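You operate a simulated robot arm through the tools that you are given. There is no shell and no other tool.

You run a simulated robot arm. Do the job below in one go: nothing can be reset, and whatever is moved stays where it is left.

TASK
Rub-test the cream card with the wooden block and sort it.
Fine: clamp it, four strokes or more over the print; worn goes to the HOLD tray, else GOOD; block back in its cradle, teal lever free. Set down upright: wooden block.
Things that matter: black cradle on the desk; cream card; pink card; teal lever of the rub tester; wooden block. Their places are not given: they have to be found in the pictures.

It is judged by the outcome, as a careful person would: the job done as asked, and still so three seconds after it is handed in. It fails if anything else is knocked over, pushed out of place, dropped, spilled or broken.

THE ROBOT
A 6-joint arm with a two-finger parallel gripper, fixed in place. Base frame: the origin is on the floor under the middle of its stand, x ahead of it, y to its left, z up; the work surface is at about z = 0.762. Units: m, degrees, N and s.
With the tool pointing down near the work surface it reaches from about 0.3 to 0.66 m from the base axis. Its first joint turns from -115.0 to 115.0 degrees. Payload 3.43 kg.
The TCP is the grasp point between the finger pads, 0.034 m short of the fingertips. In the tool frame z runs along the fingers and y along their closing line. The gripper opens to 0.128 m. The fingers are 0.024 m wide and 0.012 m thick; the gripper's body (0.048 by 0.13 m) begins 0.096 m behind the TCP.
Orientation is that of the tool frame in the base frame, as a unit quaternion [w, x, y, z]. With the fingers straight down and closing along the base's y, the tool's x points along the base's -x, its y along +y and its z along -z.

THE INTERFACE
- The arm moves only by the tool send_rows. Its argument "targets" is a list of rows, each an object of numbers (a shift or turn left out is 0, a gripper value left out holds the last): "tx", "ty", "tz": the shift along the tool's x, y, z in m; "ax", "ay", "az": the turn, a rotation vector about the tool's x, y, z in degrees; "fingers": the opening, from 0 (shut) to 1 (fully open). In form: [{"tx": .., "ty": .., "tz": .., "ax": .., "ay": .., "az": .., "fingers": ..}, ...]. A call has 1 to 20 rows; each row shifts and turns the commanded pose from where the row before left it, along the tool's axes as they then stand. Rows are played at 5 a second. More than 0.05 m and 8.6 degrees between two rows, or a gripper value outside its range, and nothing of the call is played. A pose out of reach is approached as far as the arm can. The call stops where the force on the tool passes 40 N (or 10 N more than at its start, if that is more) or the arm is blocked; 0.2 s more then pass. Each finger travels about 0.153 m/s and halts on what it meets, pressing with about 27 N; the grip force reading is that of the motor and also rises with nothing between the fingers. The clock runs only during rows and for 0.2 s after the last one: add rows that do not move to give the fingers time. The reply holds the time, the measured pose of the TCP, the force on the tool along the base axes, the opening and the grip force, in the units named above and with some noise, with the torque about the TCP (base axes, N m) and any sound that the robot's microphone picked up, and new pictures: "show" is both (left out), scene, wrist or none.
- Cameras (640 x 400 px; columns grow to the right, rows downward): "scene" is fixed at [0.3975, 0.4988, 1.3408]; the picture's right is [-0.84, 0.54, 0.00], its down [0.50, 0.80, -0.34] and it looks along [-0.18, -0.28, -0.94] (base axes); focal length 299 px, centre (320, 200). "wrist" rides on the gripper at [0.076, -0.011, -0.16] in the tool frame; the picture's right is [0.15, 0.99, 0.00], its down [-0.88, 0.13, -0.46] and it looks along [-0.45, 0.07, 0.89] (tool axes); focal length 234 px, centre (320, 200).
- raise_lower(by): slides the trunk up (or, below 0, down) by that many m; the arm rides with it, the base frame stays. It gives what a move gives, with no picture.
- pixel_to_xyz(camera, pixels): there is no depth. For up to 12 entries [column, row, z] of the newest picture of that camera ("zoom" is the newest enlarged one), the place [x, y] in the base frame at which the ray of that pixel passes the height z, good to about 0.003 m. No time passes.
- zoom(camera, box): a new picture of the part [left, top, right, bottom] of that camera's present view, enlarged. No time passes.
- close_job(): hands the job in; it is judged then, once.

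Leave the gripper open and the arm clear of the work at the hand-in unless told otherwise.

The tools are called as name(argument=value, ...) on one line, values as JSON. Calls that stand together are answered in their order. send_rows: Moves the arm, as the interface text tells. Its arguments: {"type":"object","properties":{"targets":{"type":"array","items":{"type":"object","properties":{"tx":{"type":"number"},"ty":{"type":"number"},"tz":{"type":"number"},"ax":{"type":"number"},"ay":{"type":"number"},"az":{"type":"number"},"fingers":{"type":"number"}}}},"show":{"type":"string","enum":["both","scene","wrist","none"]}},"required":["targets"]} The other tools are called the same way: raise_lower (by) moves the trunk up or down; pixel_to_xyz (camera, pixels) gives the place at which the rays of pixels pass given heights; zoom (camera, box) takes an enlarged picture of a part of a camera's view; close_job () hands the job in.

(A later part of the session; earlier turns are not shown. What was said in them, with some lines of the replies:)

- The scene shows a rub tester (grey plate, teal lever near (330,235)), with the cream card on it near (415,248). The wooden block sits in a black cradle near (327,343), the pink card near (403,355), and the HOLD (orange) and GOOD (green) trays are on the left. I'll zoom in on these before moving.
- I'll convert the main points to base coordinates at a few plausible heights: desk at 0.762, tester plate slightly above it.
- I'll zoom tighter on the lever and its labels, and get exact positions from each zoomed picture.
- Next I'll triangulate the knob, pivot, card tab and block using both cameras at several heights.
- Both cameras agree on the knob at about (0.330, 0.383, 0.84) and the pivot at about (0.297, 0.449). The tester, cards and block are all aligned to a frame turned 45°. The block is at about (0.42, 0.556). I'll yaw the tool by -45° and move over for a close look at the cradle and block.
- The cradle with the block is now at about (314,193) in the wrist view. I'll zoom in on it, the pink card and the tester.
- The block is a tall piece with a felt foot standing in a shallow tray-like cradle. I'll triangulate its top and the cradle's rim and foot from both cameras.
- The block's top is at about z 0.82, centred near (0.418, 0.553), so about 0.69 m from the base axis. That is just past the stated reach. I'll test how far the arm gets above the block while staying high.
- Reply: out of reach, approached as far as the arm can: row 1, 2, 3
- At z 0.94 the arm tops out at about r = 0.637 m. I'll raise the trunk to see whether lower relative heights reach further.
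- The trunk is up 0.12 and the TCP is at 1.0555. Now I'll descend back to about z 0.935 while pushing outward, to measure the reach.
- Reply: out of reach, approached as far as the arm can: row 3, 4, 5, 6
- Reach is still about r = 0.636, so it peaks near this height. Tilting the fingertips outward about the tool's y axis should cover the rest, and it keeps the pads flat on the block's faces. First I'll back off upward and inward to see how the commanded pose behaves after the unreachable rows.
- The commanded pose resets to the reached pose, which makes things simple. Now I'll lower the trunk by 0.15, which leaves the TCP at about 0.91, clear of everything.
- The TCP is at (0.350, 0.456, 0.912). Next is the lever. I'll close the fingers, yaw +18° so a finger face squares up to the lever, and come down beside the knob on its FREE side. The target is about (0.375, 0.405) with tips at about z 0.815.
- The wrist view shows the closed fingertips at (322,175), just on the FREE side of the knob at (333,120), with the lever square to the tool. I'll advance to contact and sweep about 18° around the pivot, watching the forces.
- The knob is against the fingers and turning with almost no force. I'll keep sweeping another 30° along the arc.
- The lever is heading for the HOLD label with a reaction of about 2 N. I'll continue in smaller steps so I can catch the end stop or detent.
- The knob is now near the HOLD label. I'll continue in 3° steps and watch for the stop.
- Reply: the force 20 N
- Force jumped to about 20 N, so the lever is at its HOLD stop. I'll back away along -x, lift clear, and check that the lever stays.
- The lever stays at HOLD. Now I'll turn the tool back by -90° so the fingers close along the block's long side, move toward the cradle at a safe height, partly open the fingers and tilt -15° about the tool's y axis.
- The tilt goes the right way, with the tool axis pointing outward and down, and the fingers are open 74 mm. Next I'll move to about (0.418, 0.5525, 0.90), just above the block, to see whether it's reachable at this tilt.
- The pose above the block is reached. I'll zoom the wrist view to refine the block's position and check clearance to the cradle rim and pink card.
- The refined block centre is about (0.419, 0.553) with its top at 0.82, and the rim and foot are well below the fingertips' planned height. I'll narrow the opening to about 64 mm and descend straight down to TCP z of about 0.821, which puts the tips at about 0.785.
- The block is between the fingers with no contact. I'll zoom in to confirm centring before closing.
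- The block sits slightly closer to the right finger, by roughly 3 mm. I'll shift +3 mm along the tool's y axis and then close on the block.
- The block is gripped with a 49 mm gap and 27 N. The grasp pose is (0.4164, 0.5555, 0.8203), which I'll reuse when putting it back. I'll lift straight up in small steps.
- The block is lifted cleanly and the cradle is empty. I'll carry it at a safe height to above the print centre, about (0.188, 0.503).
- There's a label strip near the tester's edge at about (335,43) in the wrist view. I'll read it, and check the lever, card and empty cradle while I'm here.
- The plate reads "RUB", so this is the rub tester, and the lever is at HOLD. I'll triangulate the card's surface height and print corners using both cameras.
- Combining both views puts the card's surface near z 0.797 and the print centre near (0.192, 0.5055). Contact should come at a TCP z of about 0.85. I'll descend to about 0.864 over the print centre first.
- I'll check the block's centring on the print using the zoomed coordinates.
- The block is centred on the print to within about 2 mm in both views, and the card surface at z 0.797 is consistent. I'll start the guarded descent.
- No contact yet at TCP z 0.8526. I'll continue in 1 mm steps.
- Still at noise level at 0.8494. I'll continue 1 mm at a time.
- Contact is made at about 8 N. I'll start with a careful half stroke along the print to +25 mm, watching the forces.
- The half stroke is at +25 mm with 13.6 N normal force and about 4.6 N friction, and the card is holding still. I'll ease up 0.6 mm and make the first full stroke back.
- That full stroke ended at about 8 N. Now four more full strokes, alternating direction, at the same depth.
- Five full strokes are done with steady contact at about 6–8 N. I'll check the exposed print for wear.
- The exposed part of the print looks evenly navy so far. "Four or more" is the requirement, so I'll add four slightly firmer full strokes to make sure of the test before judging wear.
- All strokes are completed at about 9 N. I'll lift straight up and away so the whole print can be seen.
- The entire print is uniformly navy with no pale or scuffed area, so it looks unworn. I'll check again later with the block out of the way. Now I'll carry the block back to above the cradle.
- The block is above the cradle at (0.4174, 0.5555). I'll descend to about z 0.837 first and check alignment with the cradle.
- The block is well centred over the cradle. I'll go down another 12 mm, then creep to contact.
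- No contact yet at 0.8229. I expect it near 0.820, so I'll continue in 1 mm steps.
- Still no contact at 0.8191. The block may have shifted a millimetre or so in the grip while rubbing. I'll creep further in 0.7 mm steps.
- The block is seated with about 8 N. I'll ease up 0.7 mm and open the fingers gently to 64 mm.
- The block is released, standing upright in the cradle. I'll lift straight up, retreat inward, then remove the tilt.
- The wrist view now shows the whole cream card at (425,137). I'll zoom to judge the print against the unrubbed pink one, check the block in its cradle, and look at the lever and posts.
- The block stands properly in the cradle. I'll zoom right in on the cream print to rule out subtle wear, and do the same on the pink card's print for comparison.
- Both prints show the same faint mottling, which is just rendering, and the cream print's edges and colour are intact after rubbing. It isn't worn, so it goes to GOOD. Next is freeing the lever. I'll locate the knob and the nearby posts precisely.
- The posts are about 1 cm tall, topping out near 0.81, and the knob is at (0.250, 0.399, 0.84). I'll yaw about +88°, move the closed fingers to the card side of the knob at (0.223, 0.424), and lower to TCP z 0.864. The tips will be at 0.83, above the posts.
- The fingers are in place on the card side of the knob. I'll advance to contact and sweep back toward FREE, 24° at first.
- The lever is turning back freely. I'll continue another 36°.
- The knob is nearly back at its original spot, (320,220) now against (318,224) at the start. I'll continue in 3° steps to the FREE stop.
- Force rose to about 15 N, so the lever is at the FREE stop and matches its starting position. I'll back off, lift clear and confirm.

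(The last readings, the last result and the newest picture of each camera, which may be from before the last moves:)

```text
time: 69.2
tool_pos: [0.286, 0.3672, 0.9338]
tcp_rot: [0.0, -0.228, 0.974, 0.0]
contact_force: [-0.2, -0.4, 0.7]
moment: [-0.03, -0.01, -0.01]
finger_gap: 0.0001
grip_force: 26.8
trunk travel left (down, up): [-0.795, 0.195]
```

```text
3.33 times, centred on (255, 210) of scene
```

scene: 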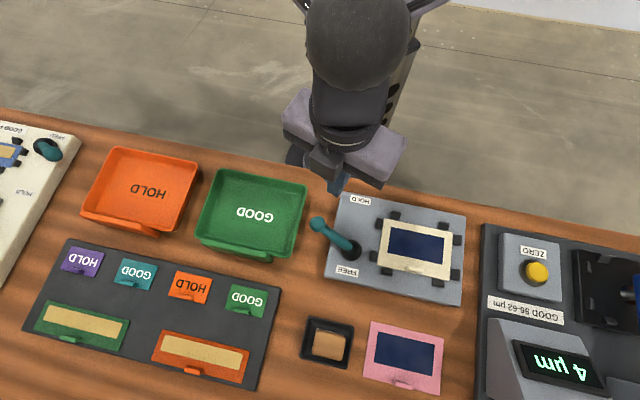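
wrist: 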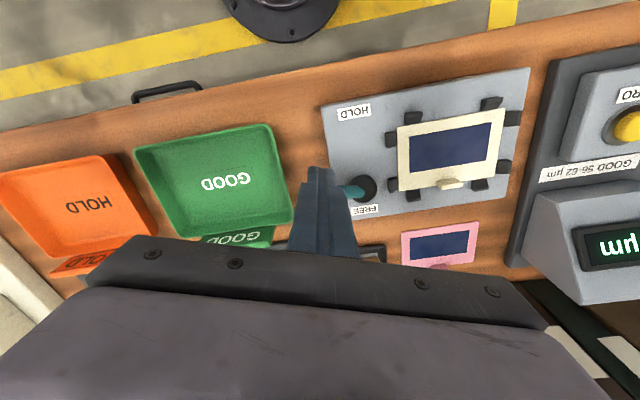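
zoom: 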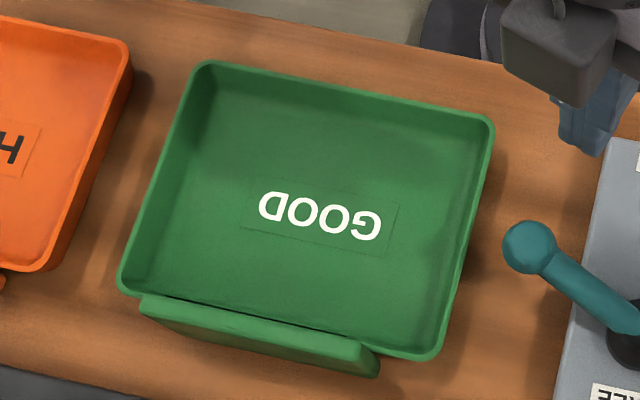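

The lever is exactly back at FREE and the card is undisturbed. Now I'll measure the GOOD tray's rim and floor, plus the card's tab, in both views.

pixel_to_xyz(camera="zoom", pixels=[[205, 64, 0.79], [493, 120, 0.79], [440, 355, 0.79], [121, 288, 0.79], [493, 120, 0.8], [493, 120, 0.81], [320, 216, 0.768], [228, 85, 0.768], [470, 135, 0.768], [425, 330, 0.768], [160, 275, 0.768]])

pixel_to_xyz(camera="wrist", pixels=[[136, 150, 0.79], [268, 125, 0.79], [294, 214, 0.79], [268, 125, 0.8], [268, 125, 0.81], [225, 182, 0.768], [452, 184, 0.8], [452, 184, 0.81], [452, 184, 0.82]])

zoom(camera="wrist", box=[380, 90, 530, 210])

zoom(camera="scene", box=[375, 230, 455, 290])

```text
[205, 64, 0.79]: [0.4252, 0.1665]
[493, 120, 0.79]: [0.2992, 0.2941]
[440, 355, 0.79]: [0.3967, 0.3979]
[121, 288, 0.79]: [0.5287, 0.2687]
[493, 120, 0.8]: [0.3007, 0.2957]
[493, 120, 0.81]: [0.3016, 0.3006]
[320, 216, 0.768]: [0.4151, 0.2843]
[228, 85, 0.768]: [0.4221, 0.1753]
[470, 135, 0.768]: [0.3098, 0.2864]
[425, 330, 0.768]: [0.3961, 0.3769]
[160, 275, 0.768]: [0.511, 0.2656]
```

```text
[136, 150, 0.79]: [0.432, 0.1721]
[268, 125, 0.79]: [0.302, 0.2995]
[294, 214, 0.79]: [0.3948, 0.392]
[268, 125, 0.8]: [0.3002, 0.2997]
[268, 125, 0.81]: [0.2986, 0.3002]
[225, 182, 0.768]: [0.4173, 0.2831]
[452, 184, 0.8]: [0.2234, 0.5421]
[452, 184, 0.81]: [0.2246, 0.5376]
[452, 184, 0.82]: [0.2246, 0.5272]
```

```text
3.33 times, centred on (455, 150) of wrist
```

zoom: 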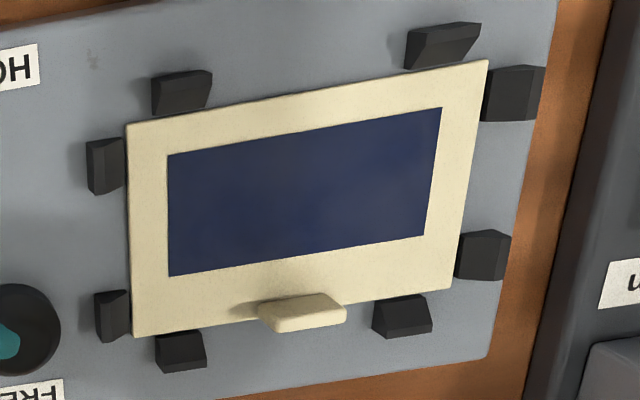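

```text
6.67 times, centred on (415, 260) of scene
```

zoom: 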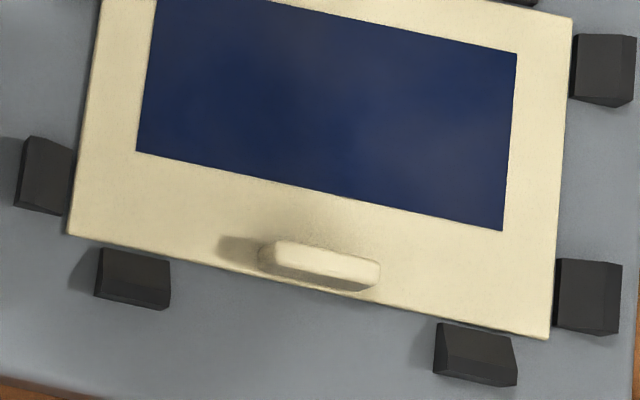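

I'll triangulate the top of the tab.

pixel_to_xyz(camera="wrist", pixels=[[449.9, 182.4, 0.8], [449.9, 182.4, 0.805], [449.9, 182.4, 0.81], [449.9, 182.4, 0.815], [437, 186, 0.81], [461, 178, 0.81]])

pixel_to_xyz(camera="scene", pixels=[[416.5, 268.5, 0.8], [416.5, 268.5, 0.805], [416.5, 268.5, 0.81], [416.5, 268.5, 0.815], [407.5, 268, 0.81], [424, 271.5, 0.81], [408.5, 266, 0.81], [424, 269, 0.81]])

```text
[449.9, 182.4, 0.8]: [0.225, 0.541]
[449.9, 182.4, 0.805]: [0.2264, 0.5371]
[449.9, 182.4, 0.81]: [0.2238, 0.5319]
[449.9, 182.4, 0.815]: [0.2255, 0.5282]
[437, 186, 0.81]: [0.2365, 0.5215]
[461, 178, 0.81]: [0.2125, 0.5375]
```

```text
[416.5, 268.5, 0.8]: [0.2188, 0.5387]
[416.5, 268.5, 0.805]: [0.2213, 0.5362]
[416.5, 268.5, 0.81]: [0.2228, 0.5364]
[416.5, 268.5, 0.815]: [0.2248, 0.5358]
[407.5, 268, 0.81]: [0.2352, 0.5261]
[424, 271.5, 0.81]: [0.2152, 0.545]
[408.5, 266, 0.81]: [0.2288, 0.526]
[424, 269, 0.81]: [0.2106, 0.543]
```

The tab is centred at about (0.2235, 0.5345) with its top at about z 0.808, thin along v. I'll yaw to close across its thin side, open the fingers to about 32 mm, and move over it at a safe height.

send_rows(targets=[{"az": 7.94}, {"az": 7.94}, {"az": 7.94}, {"az": 7.94}, {"az": 7.94}, {"az": 7.94}, {"az": 7.94}, {"az": 7.94}, {"az": 7.94, "fingers": 0.25}, {"tx": 0.0406, "ty": 0.0185}, {"tx": 0.0406, "ty": 0.0185}, {"tx": 0.0406, "ty": 0.0185}, {"tx": 0.0406, "ty": 0.0185}, {}, {"tz": 0.025}, {"tz": 0.025}, {}], show="both")

```text
time: 72.8
tool_pos: [0.2241, 0.5317, 0.8841]
tcp_rot: [0.0, 0.384, 0.923, 0.0]
contact_force: [0.3, -0.5, -0.5]
moment: [0.0, -0.01, 0.0]
finger_gap: 0.0319
grip_force: 0.0
trunk travel left (down, up): [-0.795, 0.195]
```

scene: 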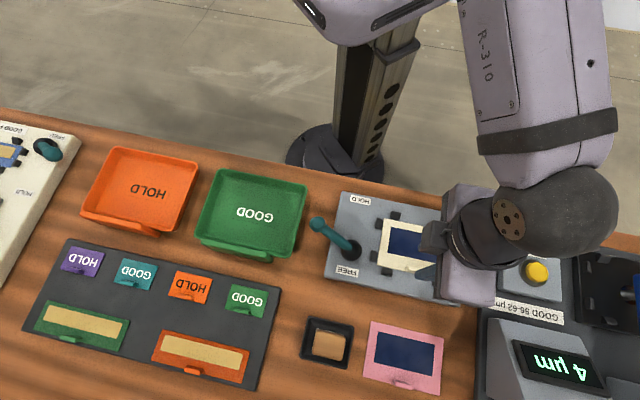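
wrist: 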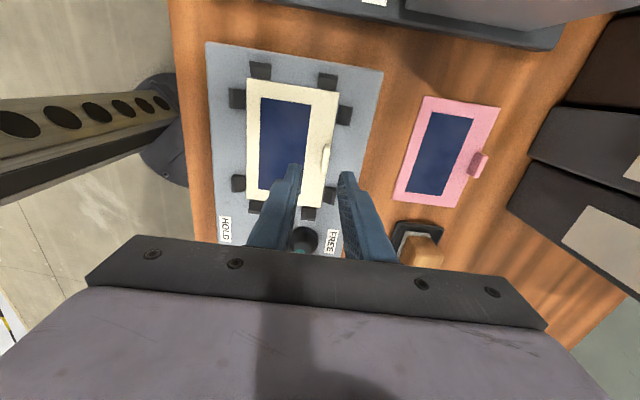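

I'm above the tab. I'll zoom to check the fingers' alignment with it.

zoom(camera="wrist", box=[260, 110, 400, 210])

pixel_to_xyz(camera="zoom", pixels=[[345, 176, 0.808], [355, 140, 0.808], [338, 215, 0.808], [345, 176, 0.803], [345, 176, 0.797], [362, 200, 0.797]])

zoom(camera="scene", box=[370, 200, 480, 300])

```text
4.00 times, centred on (330, 160) of wrist
```

zoom: 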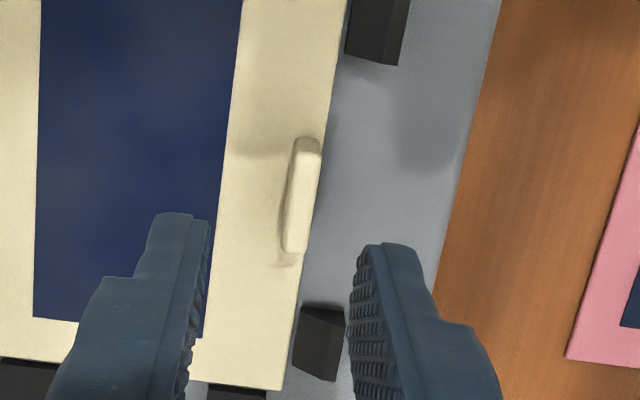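

```text
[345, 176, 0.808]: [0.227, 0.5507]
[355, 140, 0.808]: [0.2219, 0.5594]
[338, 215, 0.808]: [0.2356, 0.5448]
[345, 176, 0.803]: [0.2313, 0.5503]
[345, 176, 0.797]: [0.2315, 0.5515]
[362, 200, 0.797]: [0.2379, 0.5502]
```

```text
4.00 times, centred on (425, 250) of scene
```

zoom: 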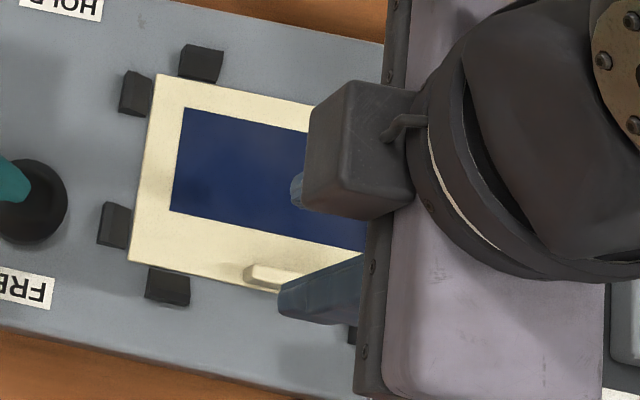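

pixel_to_xyz(camera="wrist", pixels=[[325.5, 158.75, 0.808], [325.5, 158.75, 0.812], [327, 145.5, 0.808], [324, 172.5, 0.808], [290, 178, 0.85], [347, 180, 0.85]])

```text
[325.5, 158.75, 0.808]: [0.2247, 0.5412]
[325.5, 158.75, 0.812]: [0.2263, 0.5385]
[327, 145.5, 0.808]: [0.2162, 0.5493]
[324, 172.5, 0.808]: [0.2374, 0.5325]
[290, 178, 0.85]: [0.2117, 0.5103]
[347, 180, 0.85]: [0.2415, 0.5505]
```

The tab is about 5 mm further along tool y and 3 mm along x. I'll shift and descend to TCP z of about 0.842, which puts the tips at about 0.808.

send_rows(targets=[{"tx": 0.003, "ty": 0.005}, {"tz": 0.015}, {"tz": 0.015}, {"tz": 0.012}, {}], show="both")

zoom(camera="wrist", box=[260, 110, 400, 210])

zoom(camera="scene", box=[370, 220, 470, 300])

```text
time: 74.0
tool_pos: [0.2261, 0.539, 0.8424]
tcp_rot: [0.0, 0.384, 0.924, 0.001]
contact_force: [-0.5, 0.1, -0.8]
moment: [-0.02, -0.01, 0.05]
finger_gap: 0.032
grip_force: 0.0
trunk travel left (down, up): [-0.795, 0.195]
```

scene: 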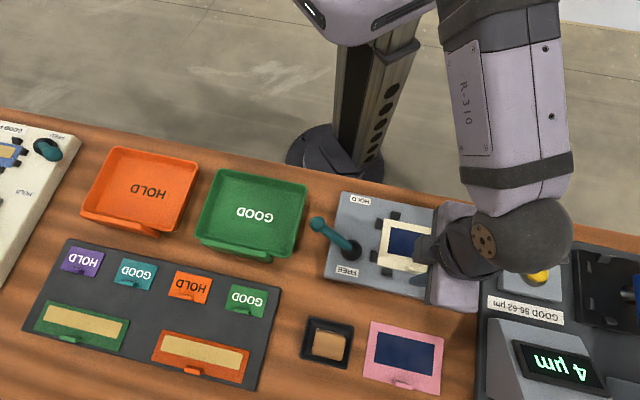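
wrist: 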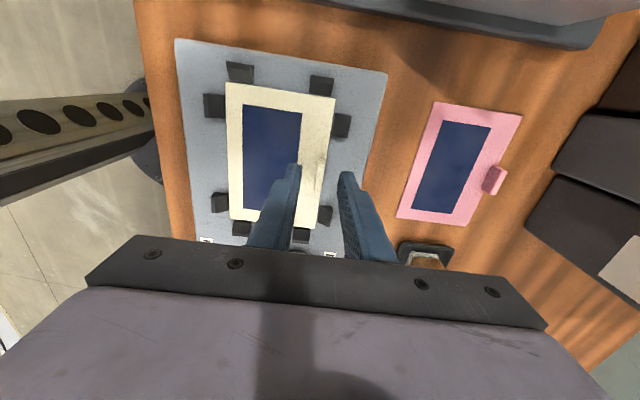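

```text
4.00 times, centred on (330, 160) of wrist
```

zoom: 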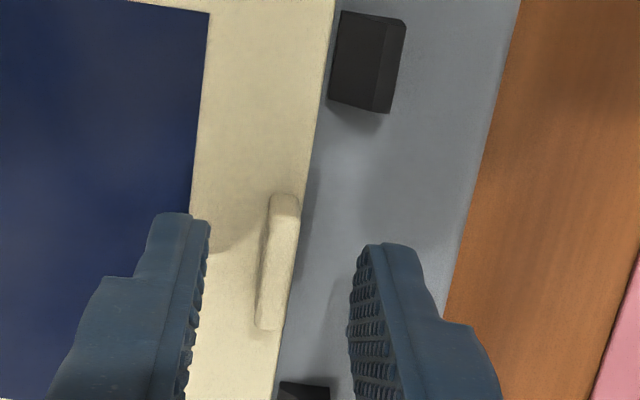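

```text
5.00 times, centred on (420, 260) of scene
```

zoom: 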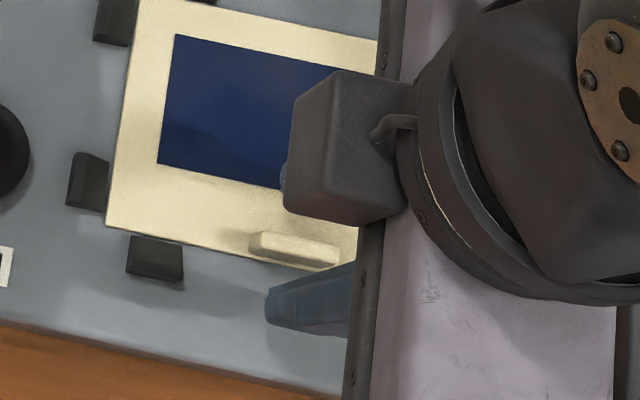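

The tab is centred between the fingers, at zoom (277,262) against the tip centre at about (280,266). I'll lower in small guarded steps so the tips stay just above the card face.

send_rows(targets=[{"tz": 0.002}, {"tz": 0.002}, {}], show="none")

send_rows(targets=[{"tz": 0.0015}, {}], show="none")

send_rows(targets=[{"tz": 0.0015}, {}], show="wrist")

zoom(camera="wrist", box=[260, 110, 400, 210])

```text
time: 74.8
tool_pos: [0.2265, 0.5386, 0.8377]
tcp_rot: [0.0, 0.383, 0.924, 0.0]
contact_force: [-0.2, 0.0, -0.5]
moment: [0.0, 0.0, -0.01]
finger_gap: 0.0321
grip_force: 0.1
trunk travel left (down, up): [-0.795, 0.195]
```

```text
time: 75.5
tool_pos: [0.2265, 0.5391, 0.8365]
tcp_rot: [0.0, 0.383, 0.924, 0.0]
contact_force: [-1.0, -0.3, 0.2]
moment: [0.01, 0.0, -0.01]
finger_gap: 0.032
grip_force: 0.0
trunk travel left (down, up): [-0.795, 0.195]
```

```text
time: 76.0
tool_pos: [0.2272, 0.5398, 0.8355]
tcp_rot: [0.0, 0.384, 0.923, 0.0]
contact_force: [0.4, 0.6, 0.2]
moment: [-0.02, 0.01, 0.01]
finger_gap: 0.032
grip_force: 0.0
trunk travel left (down, up): [-0.795, 0.195]
```

wrist: 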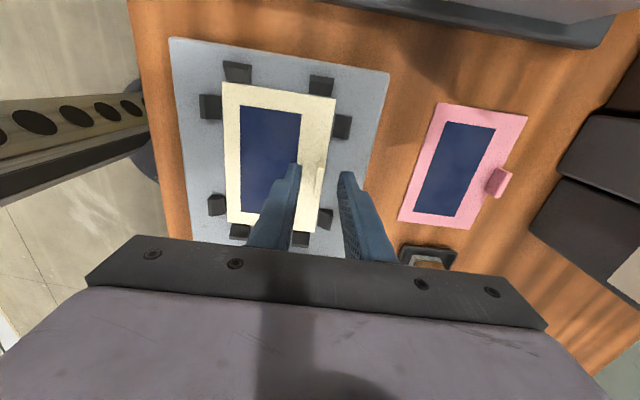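

```text
4.00 times, centred on (330, 160) of wrist
```

zoom: 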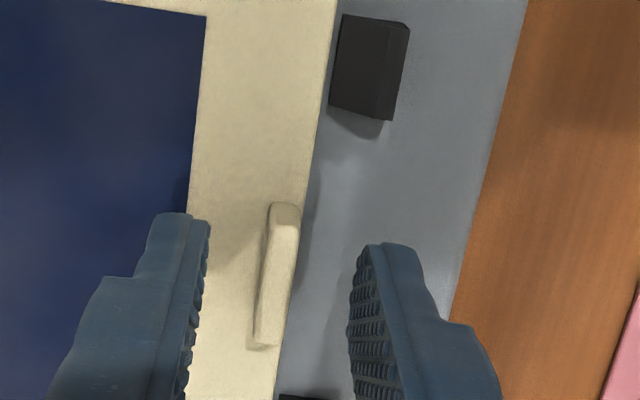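

Still free at TCP z 0.8355, tips at about 0.8015. I'll go down 1 mm twice more while checking for contact.

send_rows(targets=[{"tz": 0.001}, {}], show="none")

send_rows(targets=[{"tz": 0.001}, {}], show="none")

```text
time: 76.7
tool_pos: [0.2254, 0.539, 0.8341]
tcp_rot: [0.0, 0.383, 0.924, -0.001]
contact_force: [1.2, -0.5, -0.1]
moment: [0.01, -0.01, 0.01]
finger_gap: 0.032
grip_force: 0.1
trunk travel left (down, up): [-0.795, 0.195]
```

```text
time: 77.2
tool_pos: [0.2259, 0.5386, 0.8337]
tcp_rot: [0.0, 0.383, 0.924, 0.001]
contact_force: [-0.4, -0.3, 1.1]
moment: [0.03, -0.02, -0.01]
finger_gap: 0.0318
grip_force: 0.1
trunk travel left (down, up): [-0.795, 0.195]
```

The tips are at about 0.7997 with no contact. I'll close gently on the tab.

send_rows(targets=[{"fingers": 0.18}, {"fingers": 0.12}, {"fingers": 0.06}, {"fingers": 0.0}, {"fingers": 0.0}, {"fingers": 0.0}], show="both")

zoom(camera="wrist", box=[200, 60, 400, 210])

```text
time: 78.7
tool_pos: [0.2263, 0.5395, 0.8339]
tcp_rot: [0.0, 0.384, 0.923, 0.0]
contact_force: [0.4, -0.2, -0.2]
moment: [0.03, -0.01, -0.01]
finger_gap: 0.0057
grip_force: 27.2
trunk travel left (down, up): [-0.795, 0.195]
```

scene: 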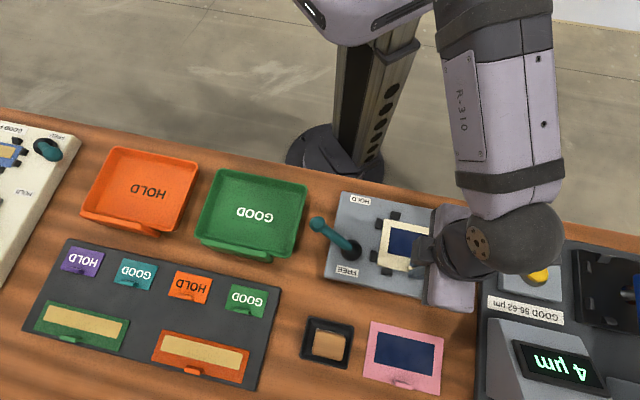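
wrist: 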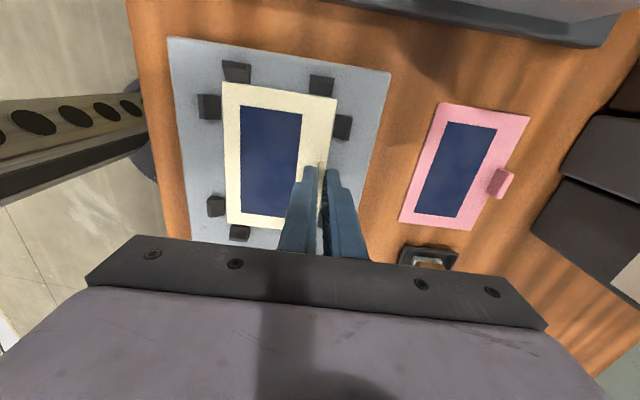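

```text
2.67 times, centred on (300, 135) of wrist
```

zoom: 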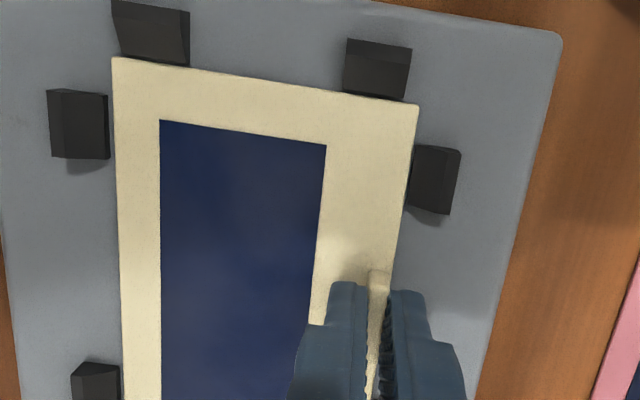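

The fingers grip the tab with a 5.7 mm gap and 27 N. I'll lift slowly and straight up, and watch that the card follows and stays level between the posts.

send_rows(targets=[{"tz": -0.004}, {"tz": -0.006}, {"tz": -0.01}, {"tz": -0.01}, {"tz": -0.02}, {"tz": -0.02}, {}], show="both")

zoom(camera="scene", box=[310, 180, 490, 310])

```text
time: 80.2
tool_pos: [0.2268, 0.5388, 0.904]
tcp_rot: [0.0, 0.384, 0.923, 0.0]
contact_force: [0.3, -0.2, -1.1]
moment: [0.04, -0.02, 0.01]
finger_gap: 0.0058
grip_force: 26.8
trunk travel left (down, up): [-0.795, 0.195]
```

scene: 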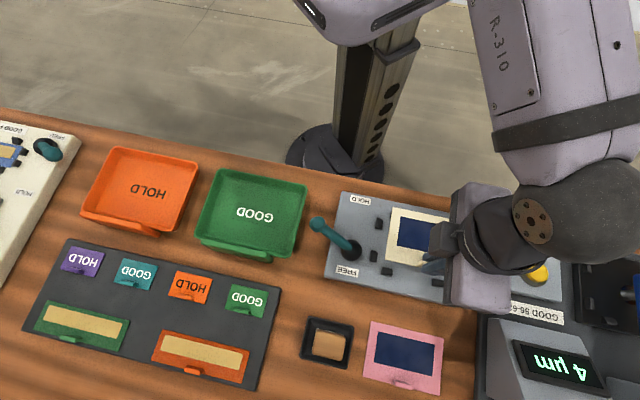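
wrist: 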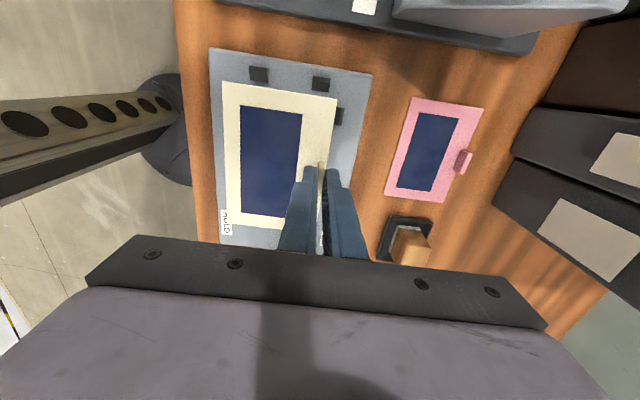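

```text
3.08 times, centred on (400, 245) of scene
```

zoom: 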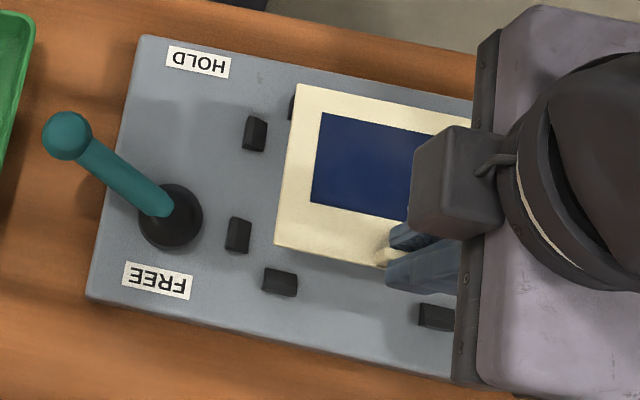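

The card came up level in the grip. I'll raise it to about z 0.95, clear of the lever, and carry it over the GOOD tray to about (0.432, 0.299), so the card centres on the tray floor.

send_rows(targets=[{"tz": -0.025}, {"tz": -0.025}, {"tx": -0.0287, "ty": -0.0022}, {"tx": -0.0287, "ty": -0.0022}, {"tx": -0.0287, "ty": -0.0022}, {"tx": -0.0287, "ty": -0.0022}, {"tx": -0.0287, "ty": -0.0022}, {"tx": -0.0287, "ty": -0.0022}, {"tx": -0.0287, "ty": -0.0022}, {"tx": -0.0287, "ty": -0.0022}, {"tx": -0.0287, "ty": -0.0022}, {"tx": -0.0287, "ty": -0.0022}, {"tx": -0.0287, "ty": -0.0022}, {}], show="both")

```text
time: 83.2
tool_pos: [0.432, 0.2986, 0.9534]
tcp_rot: [0.0, 0.383, 0.924, 0.0]
contact_force: [0.8, -0.4, -0.4]
moment: [0.0, -0.02, 0.02]
finger_gap: 0.0056
grip_force: 26.9
trunk travel left (down, up): [-0.795, 0.195]
```

scene: 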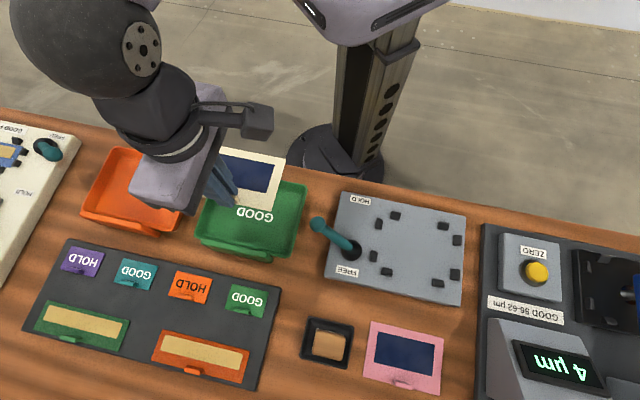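
wrist: 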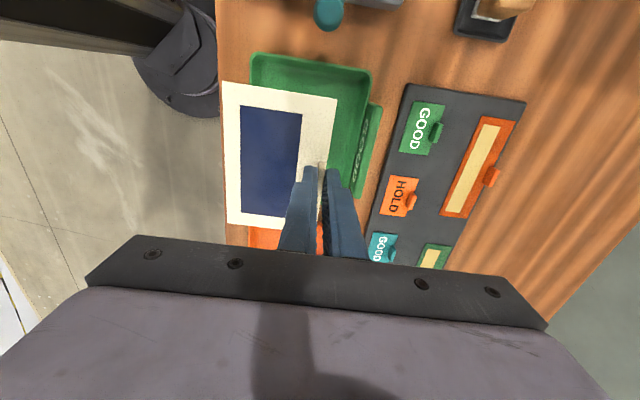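

The card is above the GOOD tray, and much of the visible offset is parallax from its height. I'll descend to about TCP z 0.862, with the card still about 2 cm above the rim, and check alignment.

send_rows(targets=[{"tz": 0.023}, {"tz": 0.023}, {"tz": 0.023}, {"tz": 0.022}, {}], show="both")

zoom(camera="wrist", box=[180, 30, 420, 210])

zoom(camera="scene", box=[170, 140, 330, 270])

```text
time: 84.5
tool_pos: [0.431, 0.298, 0.8617]
tcp_rot: [0.001, 0.384, 0.923, -0.001]
contact_force: [-0.8, 0.4, -0.1]
moment: [0.02, -0.02, -0.02]
finger_gap: 0.0059
grip_force: 26.8
trunk travel left (down, up): [-0.795, 0.195]
```

scene: 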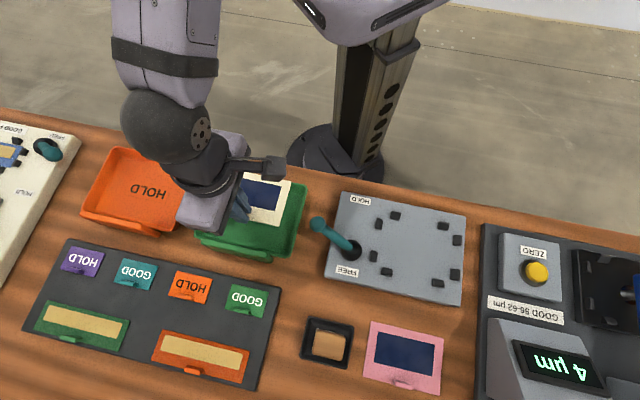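
wrist: 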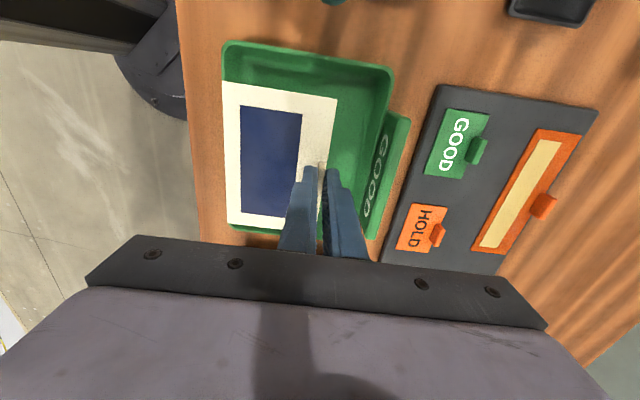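

```text
2.22 times, centred on (300, 120) of wrist
```

zoom: 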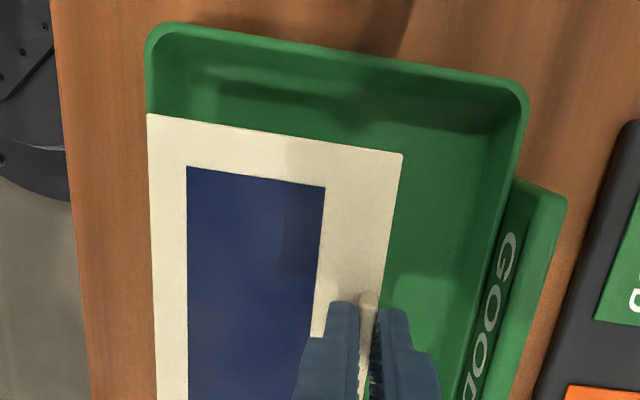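

```text
3.08 times, centred on (250, 205) of scene
```

zoom: 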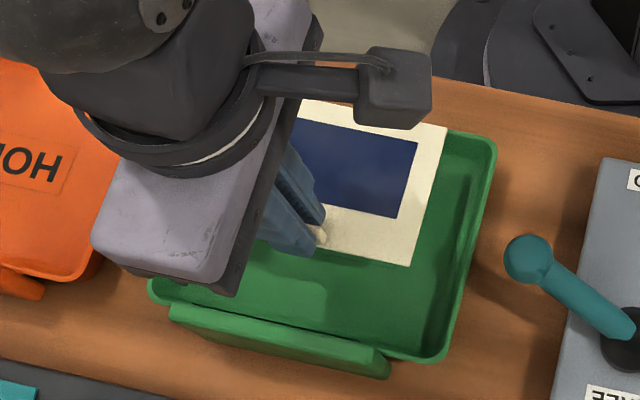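

I'll check the card's corner positions against the tray floor numerically.

pixel_to_xyz(camera="zoom", pixels=[[447, 127, 0.823], [410, 265, 0.823], [497, 142, 0.795], [440, 358, 0.795], [475, 155, 0.768], [425, 335, 0.768], [318, 235, 0.833]])

pixel_to_xyz(camera="wrist", pixels=[[222, 81, 0.823], [337, 99.5, 0.823], [228, 224, 0.823], [224, 46, 0.795], [394, 70, 0.795], [382, 90, 0.768], [238, 66, 0.768]])

```text
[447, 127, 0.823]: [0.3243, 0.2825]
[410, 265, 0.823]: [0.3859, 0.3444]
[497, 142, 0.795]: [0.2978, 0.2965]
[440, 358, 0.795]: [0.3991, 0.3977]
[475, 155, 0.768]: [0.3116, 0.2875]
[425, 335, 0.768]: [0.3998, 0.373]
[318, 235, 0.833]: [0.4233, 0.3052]
```

```text
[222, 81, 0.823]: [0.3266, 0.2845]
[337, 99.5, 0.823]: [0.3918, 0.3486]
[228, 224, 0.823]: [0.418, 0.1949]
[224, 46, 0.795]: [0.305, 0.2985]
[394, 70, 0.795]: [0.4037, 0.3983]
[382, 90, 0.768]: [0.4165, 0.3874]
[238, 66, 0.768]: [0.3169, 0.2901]
```

The card spans v 0.4315–0.520 against a tray floor of about 0.43–0.55, so I'll shift 9 mm outward to centre it better. Then I'll descend partway into the tray.

send_rows(targets=[{"ty": 0.009}, {"tz": 0.012}, {"tz": 0.012}, {"tz": 0.012}, {}], show="both")

zoom(camera="wrist", box=[180, 30, 420, 210])

zoom(camera="scene", box=[170, 140, 330, 270])

```text
time: 85.7
tool_pos: [0.4376, 0.3049, 0.8251]
tcp_rot: [-0.001, 0.384, 0.923, -0.001]
contact_force: [-0.4, -0.1, -0.6]
moment: [-0.02, -0.02, -0.02]
finger_gap: 0.006
grip_force: 28.0
trunk travel left (down, up): [-0.795, 0.195]
```

scene: 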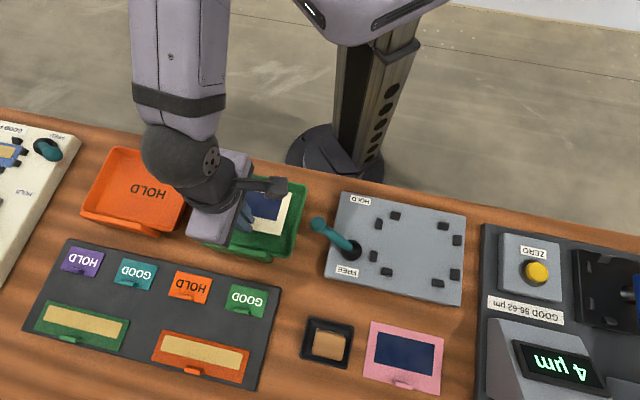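
wrist: 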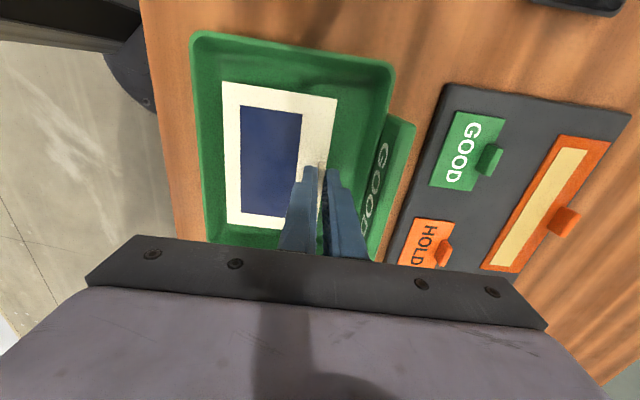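

```text
2.22 times, centred on (300, 120) of wrist
```

zoom: 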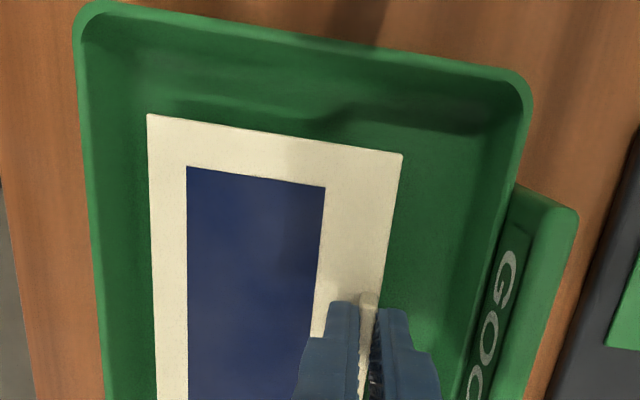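

```text
3.08 times, centred on (250, 205) of scene
```

zoom: 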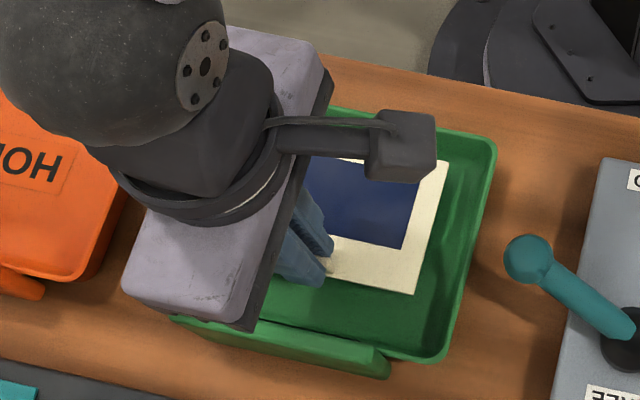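

The card is now well inside the tray outline with margin on all sides. I'll continue down with small guarded steps.

send_rows(targets=[{"tz": 0.003}, {"tz": 0.003}, {"tz": 0.003}, {}], show="none")

send_rows(targets=[{"tz": 0.0015}, {}], show="none")

send_rows(targets=[{"tz": 0.0015}, {}], show="none")

send_rows(targets=[{"tz": 0.0015}, {}], show="none")

```text
time: 86.7
tool_pos: [0.4375, 0.3049, 0.8171]
tcp_rot: [0.0, 0.384, 0.923, 0.0]
contact_force: [-0.1, -0.2, 1.2]
moment: [0.0, 0.0, 0.01]
finger_gap: 0.0058
grip_force: 27.0
trunk travel left (down, up): [-0.795, 0.195]
```

```text
time: 87.2
tool_pos: [0.4378, 0.3044, 0.8159]
tcp_rot: [0.0, 0.384, 0.923, 0.0]
contact_force: [0.1, -0.4, -0.8]
moment: [-0.03, 0.01, 0.0]
finger_gap: 0.0058
grip_force: 26.8
trunk travel left (down, up): [-0.795, 0.195]
```

```text
time: 87.8
tool_pos: [0.4384, 0.3042, 0.8125]
tcp_rot: [0.001, 0.384, 0.923, 0.0]
contact_force: [0.1, 0.6, 0.1]
moment: [0.03, 0.0, 0.03]
finger_gap: 0.0055
grip_force: 27.2
trunk travel left (down, up): [-0.795, 0.195]
```

```text
time: 88.5
tool_pos: [0.4382, 0.3036, 0.8121]
tcp_rot: [0.0, 0.383, 0.924, 0.0]
contact_force: [1.0, -0.5, 0.4]
moment: [-0.03, -0.03, -0.03]
finger_gap: 0.0058
grip_force: 26.6
trunk travel left (down, up): [-0.795, 0.195]
```

No contact yet at 0.812. I'll continue in 1–1.5 mm steps until I feel the floor.

send_rows(targets=[{"tz": 0.0013}, {}], show="none")

send_rows(targets=[{"tz": 0.001}, {}], show="none")

send_rows(targets=[{"tz": 0.001}, {}], show="none")

send_rows(targets=[{"tz": 0.001}, {}], show="both")

```text
time: 89.0
tool_pos: [0.4374, 0.3046, 0.8124]
tcp_rot: [0.0, 0.383, 0.924, 0.0]
contact_force: [1.2, 0.7, -0.1]
moment: [-0.02, -0.01, -0.03]
finger_gap: 0.0058
grip_force: 27.0
trunk travel left (down, up): [-0.795, 0.195]
```

```text
time: 89.7
tool_pos: [0.4388, 0.3049, 0.8105]
tcp_rot: [0.0, 0.384, 0.923, 0.0]
contact_force: [0.1, 0.7, -0.6]
moment: [0.0, -0.03, -0.01]
finger_gap: 0.0059
grip_force: 27.0
trunk travel left (down, up): [-0.795, 0.195]
```

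```text
time: 90.2
tool_pos: [0.4379, 0.3047, 0.8099]
tcp_rot: [0.0, 0.383, 0.924, 0.0]
contact_force: [-0.2, -0.9, -0.8]
moment: [0.0, -0.03, -0.02]
finger_gap: 0.006
grip_force: 26.7
trunk travel left (down, up): [-0.795, 0.195]
```

```text
time: 90.8
tool_pos: [0.4381, 0.3048, 0.8076]
tcp_rot: [0.0, 0.384, 0.923, 0.0]
contact_force: [0.3, -1.0, -0.2]
moment: [-0.02, 0.02, 0.03]
finger_gap: 0.0054
grip_force: 26.9
trunk travel left (down, up): [-0.795, 0.195]
```

scene: 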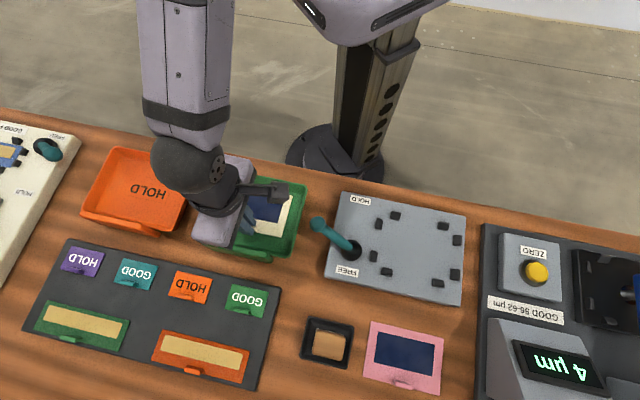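
wrist: 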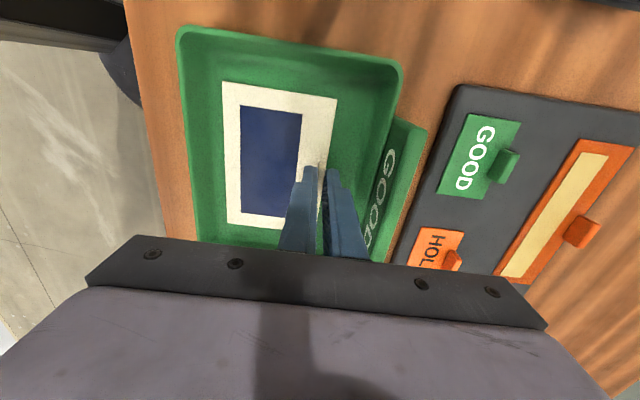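

Still free at about 0.8075. I'll keep creeping.

send_rows(targets=[{"tz": 0.001}, {}], show="none")

send_rows(targets=[{"tz": 0.001}, {}], show="none")

send_rows(targets=[{"tz": 0.001}, {}], show="none")

```text
time: 91.5
tool_pos: [0.4384, 0.3048, 0.8074]
tcp_rot: [0.0, 0.383, 0.924, 0.001]
contact_force: [-0.2, -0.7, 5.4]
moment: [0.02, -0.01, 0.0]
finger_gap: 0.0058
grip_force: 26.6
trunk travel left (down, up): [-0.795, 0.195]
```

```text
time: 92.0
tool_pos: [0.4386, 0.3046, 0.8082]
tcp_rot: [0.001, 0.383, 0.924, 0.001]
contact_force: [0.1, -0.8, 14.7]
moment: [-0.03, 0.05, -0.01]
finger_gap: 0.0056
grip_force: 27.1
trunk travel left (down, up): [-0.795, 0.195]
```

```text
time: 92.7
tool_pos: [0.4384, 0.3059, 0.8084]
tcp_rot: [0.001, 0.384, 0.923, 0.002]
contact_force: [0.6, 0.9, 24.1]
moment: [-0.02, 0.06, -0.02]
finger_gap: 0.0056
grip_force: 27.2
trunk travel left (down, up): [-0.795, 0.195]
```

The card is on the tray floor, and I overpressed slightly at 24 N. I'll ease back 2.4 mm to near zero force, then open gently to about 18 mm.

send_rows(targets=[{"tz": -0.0012}, {"tz": -0.0012}, {}], show="none")

send_rows(targets=[{"fingers": 0.06}, {"fingers": 0.09}, {"fingers": 0.12}, {"fingers": 0.14}, {}, {}], show="both")

zoom(camera="wrist", box=[180, 30, 420, 210])

```text
time: 93.5
tool_pos: [0.4368, 0.3041, 0.8082]
tcp_rot: [0.0, 0.384, 0.923, 0.0]
contact_force: [4.3, 3.3, 13.4]
moment: [0.04, -0.12, 0.03]
finger_gap: 0.0059
grip_force: 27.1
trunk travel left (down, up): [-0.795, 0.195]
```

```text
time: 94.8
tool_pos: [0.4384, 0.3036, 0.8075]
tcp_rot: [0.0, 0.384, 0.923, 0.0]
contact_force: [-0.1, 0.4, 0.2]
moment: [-0.02, -0.04, -0.01]
finger_gap: 0.0179
grip_force: 0.0
trunk travel left (down, up): [-0.795, 0.195]
```

scene: 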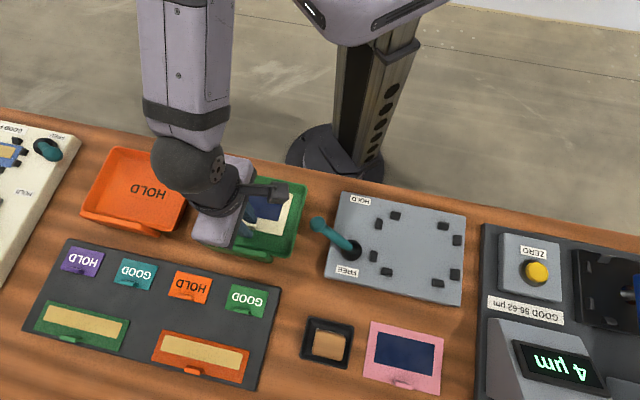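
wrist: 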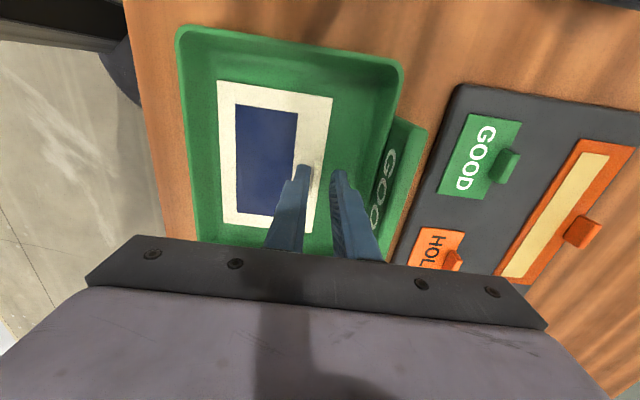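

```text
2.22 times, centred on (300, 120) of wrist
```

zoom: 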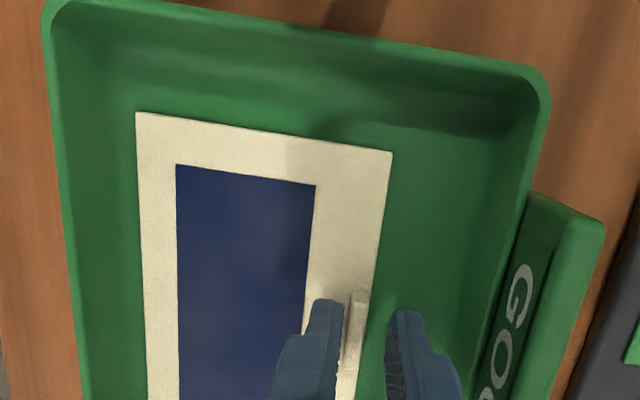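

The card is released flat in the GOOD tray. I'll re-centre the fingers 3 mm around the tab so neither rubs it, then lift straight up.

send_rows(targets=[{"ty": -0.003}, {"tz": -0.005}, {"tz": -0.015}, {"tz": -0.03}, {"tz": -0.04}, {"tz": -0.04}, {}], show="both")

zoom(camera="scene", box=[170, 140, 330, 270])

```text
time: 96.5
tool_pos: [0.4361, 0.3014, 0.9383]
tcp_rot: [-0.001, 0.385, 0.923, 0.0]
contact_force: [0.7, 0.4, 0.2]
moment: [-0.02, 0.02, -0.01]
finger_gap: 0.018
grip_force: 0.1
trunk travel left (down, up): [-0.795, 0.195]
```

scene: 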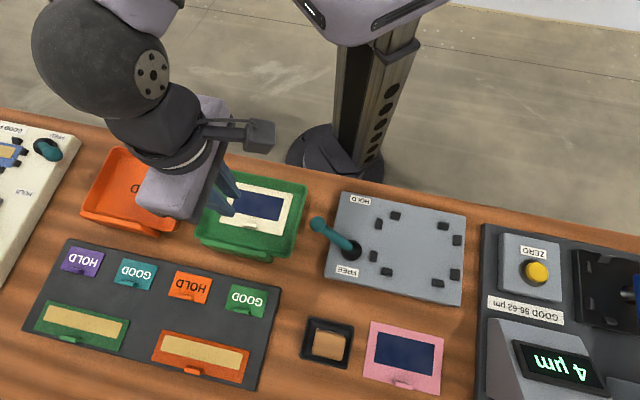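
wrist: 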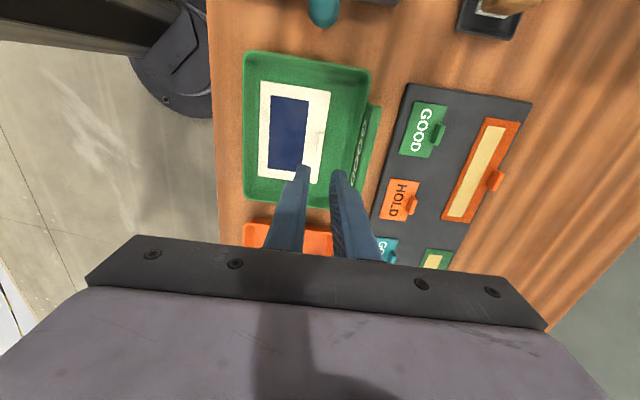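

```text
3.08 times, centred on (250, 205) of scene
```

zoom: 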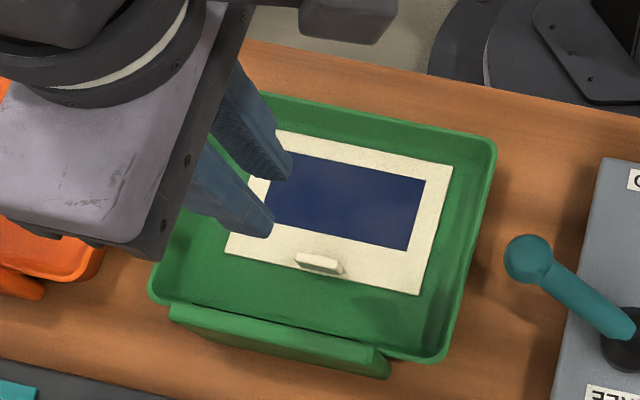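

The card lies flat inside the GOOD tray with clear margins. I'll retreat upward and inward with the gripper fully open, to leave the work clear and see everything once more.

send_rows(targets=[{"tz": -0.04}, {"tz": -0.04}, {"tz": -0.03}, {"tx": 0.015, "ty": -0.033}, {"tx": 0.015, "ty": -0.033}, {"tx": 0.015, "ty": -0.033}, {"fingers": 1.0}, {"fingers": 1.0}, {"fingers": 1.0}, {}], show="both")

zoom(camera="scene", box=[180, 150, 480, 300])

zoom(camera="scene", box=[270, 290, 460, 400])

zoom(camera="scene", box=[220, 170, 310, 240])

```text
time: 98.7
tool_pos: [0.3342, 0.2641, 1.0484]
tcp_rot: [0.0, 0.383, 0.924, -0.001]
contact_force: [0.1, -0.3, -1.0]
moment: [0.0, 0.0, 0.01]
finger_gap: 0.128
grip_force: 0.0
trunk travel left (down, up): [-0.795, 0.195]
```

scene: 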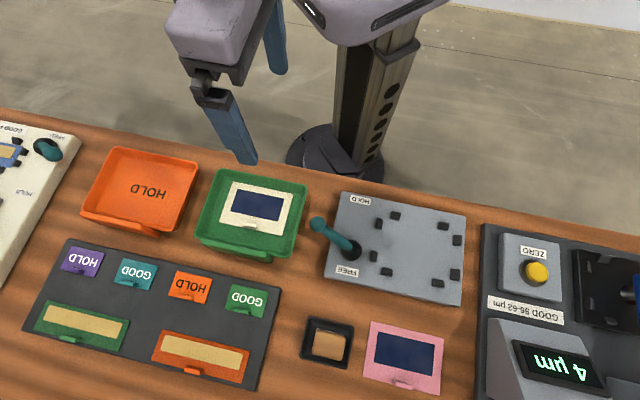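
wrist: 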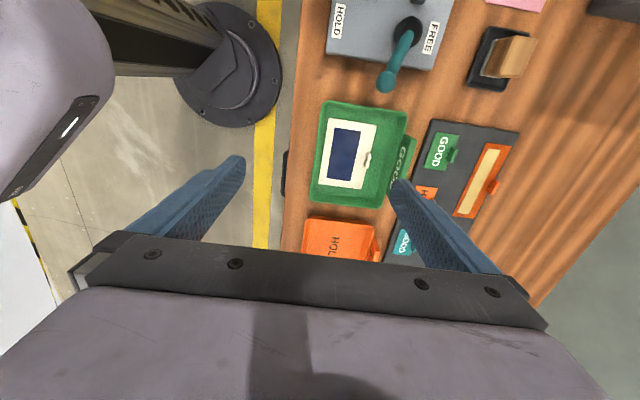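

```text
2.13 times, centred on (330, 225) of scene
```

zoom: 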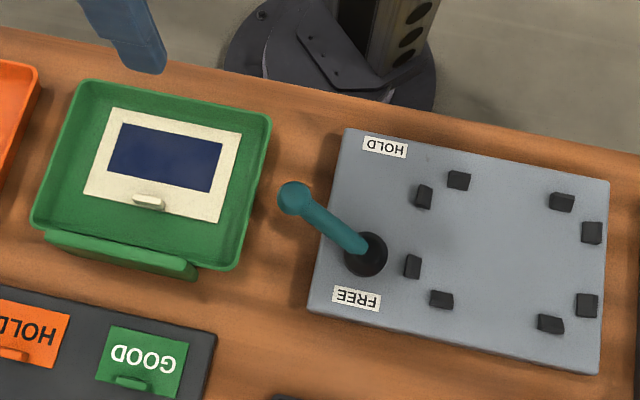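

```text
3.37 times, centred on (365, 345) of scene
```

zoom: 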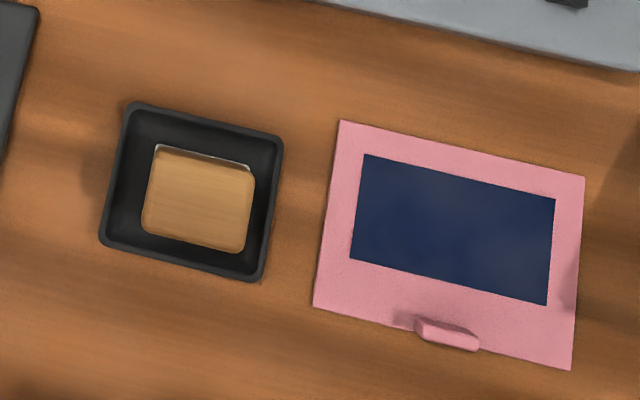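

```text
5.71 times, centred on (265, 205) of scene
```

zoom: 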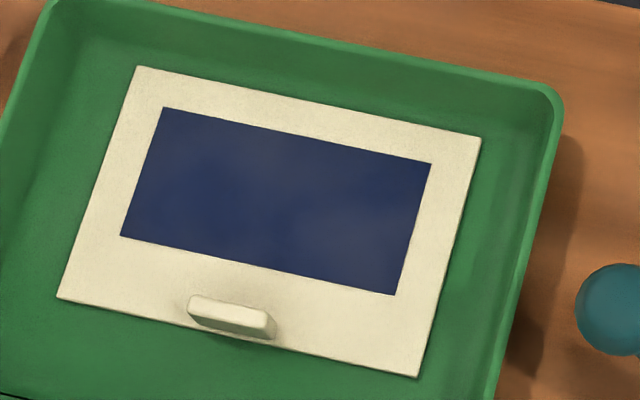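

Final check:
- **Card:** it lies flat in the GOOD tray, and its print is intact and evenly navy after nine full strokes.
- **Lever:** the teal lever is at FREE.
- **Block:** it stands upright in its black cradle.
- **Everything else:** the pink card, tray, tester and labels are where they started.
- **Arm:** the gripper is open and clear of the work.

I'm handing the job in.

close_job()

```text
The job is handed in.
```

I clamped the cream card, rub-tested it with the wooden block, and put it in the GOOD tray. I made nine full strokes over the print at about 6–14 N. The print showed no wear before or after I moved it.

- **Block:** it is back upright in the black cradle.
- **Lever:** the teal lever is back at its FREE stop, where it started.
- **Other items:** the pink card, trays and tester looked unmoved in the final pictures.
- **Arm:** the gripper is open and the arm is clear of the work.

When setting the card down I pressed to about 24 N on the tray floor before easing off. The card still lies flat and shows no damage.
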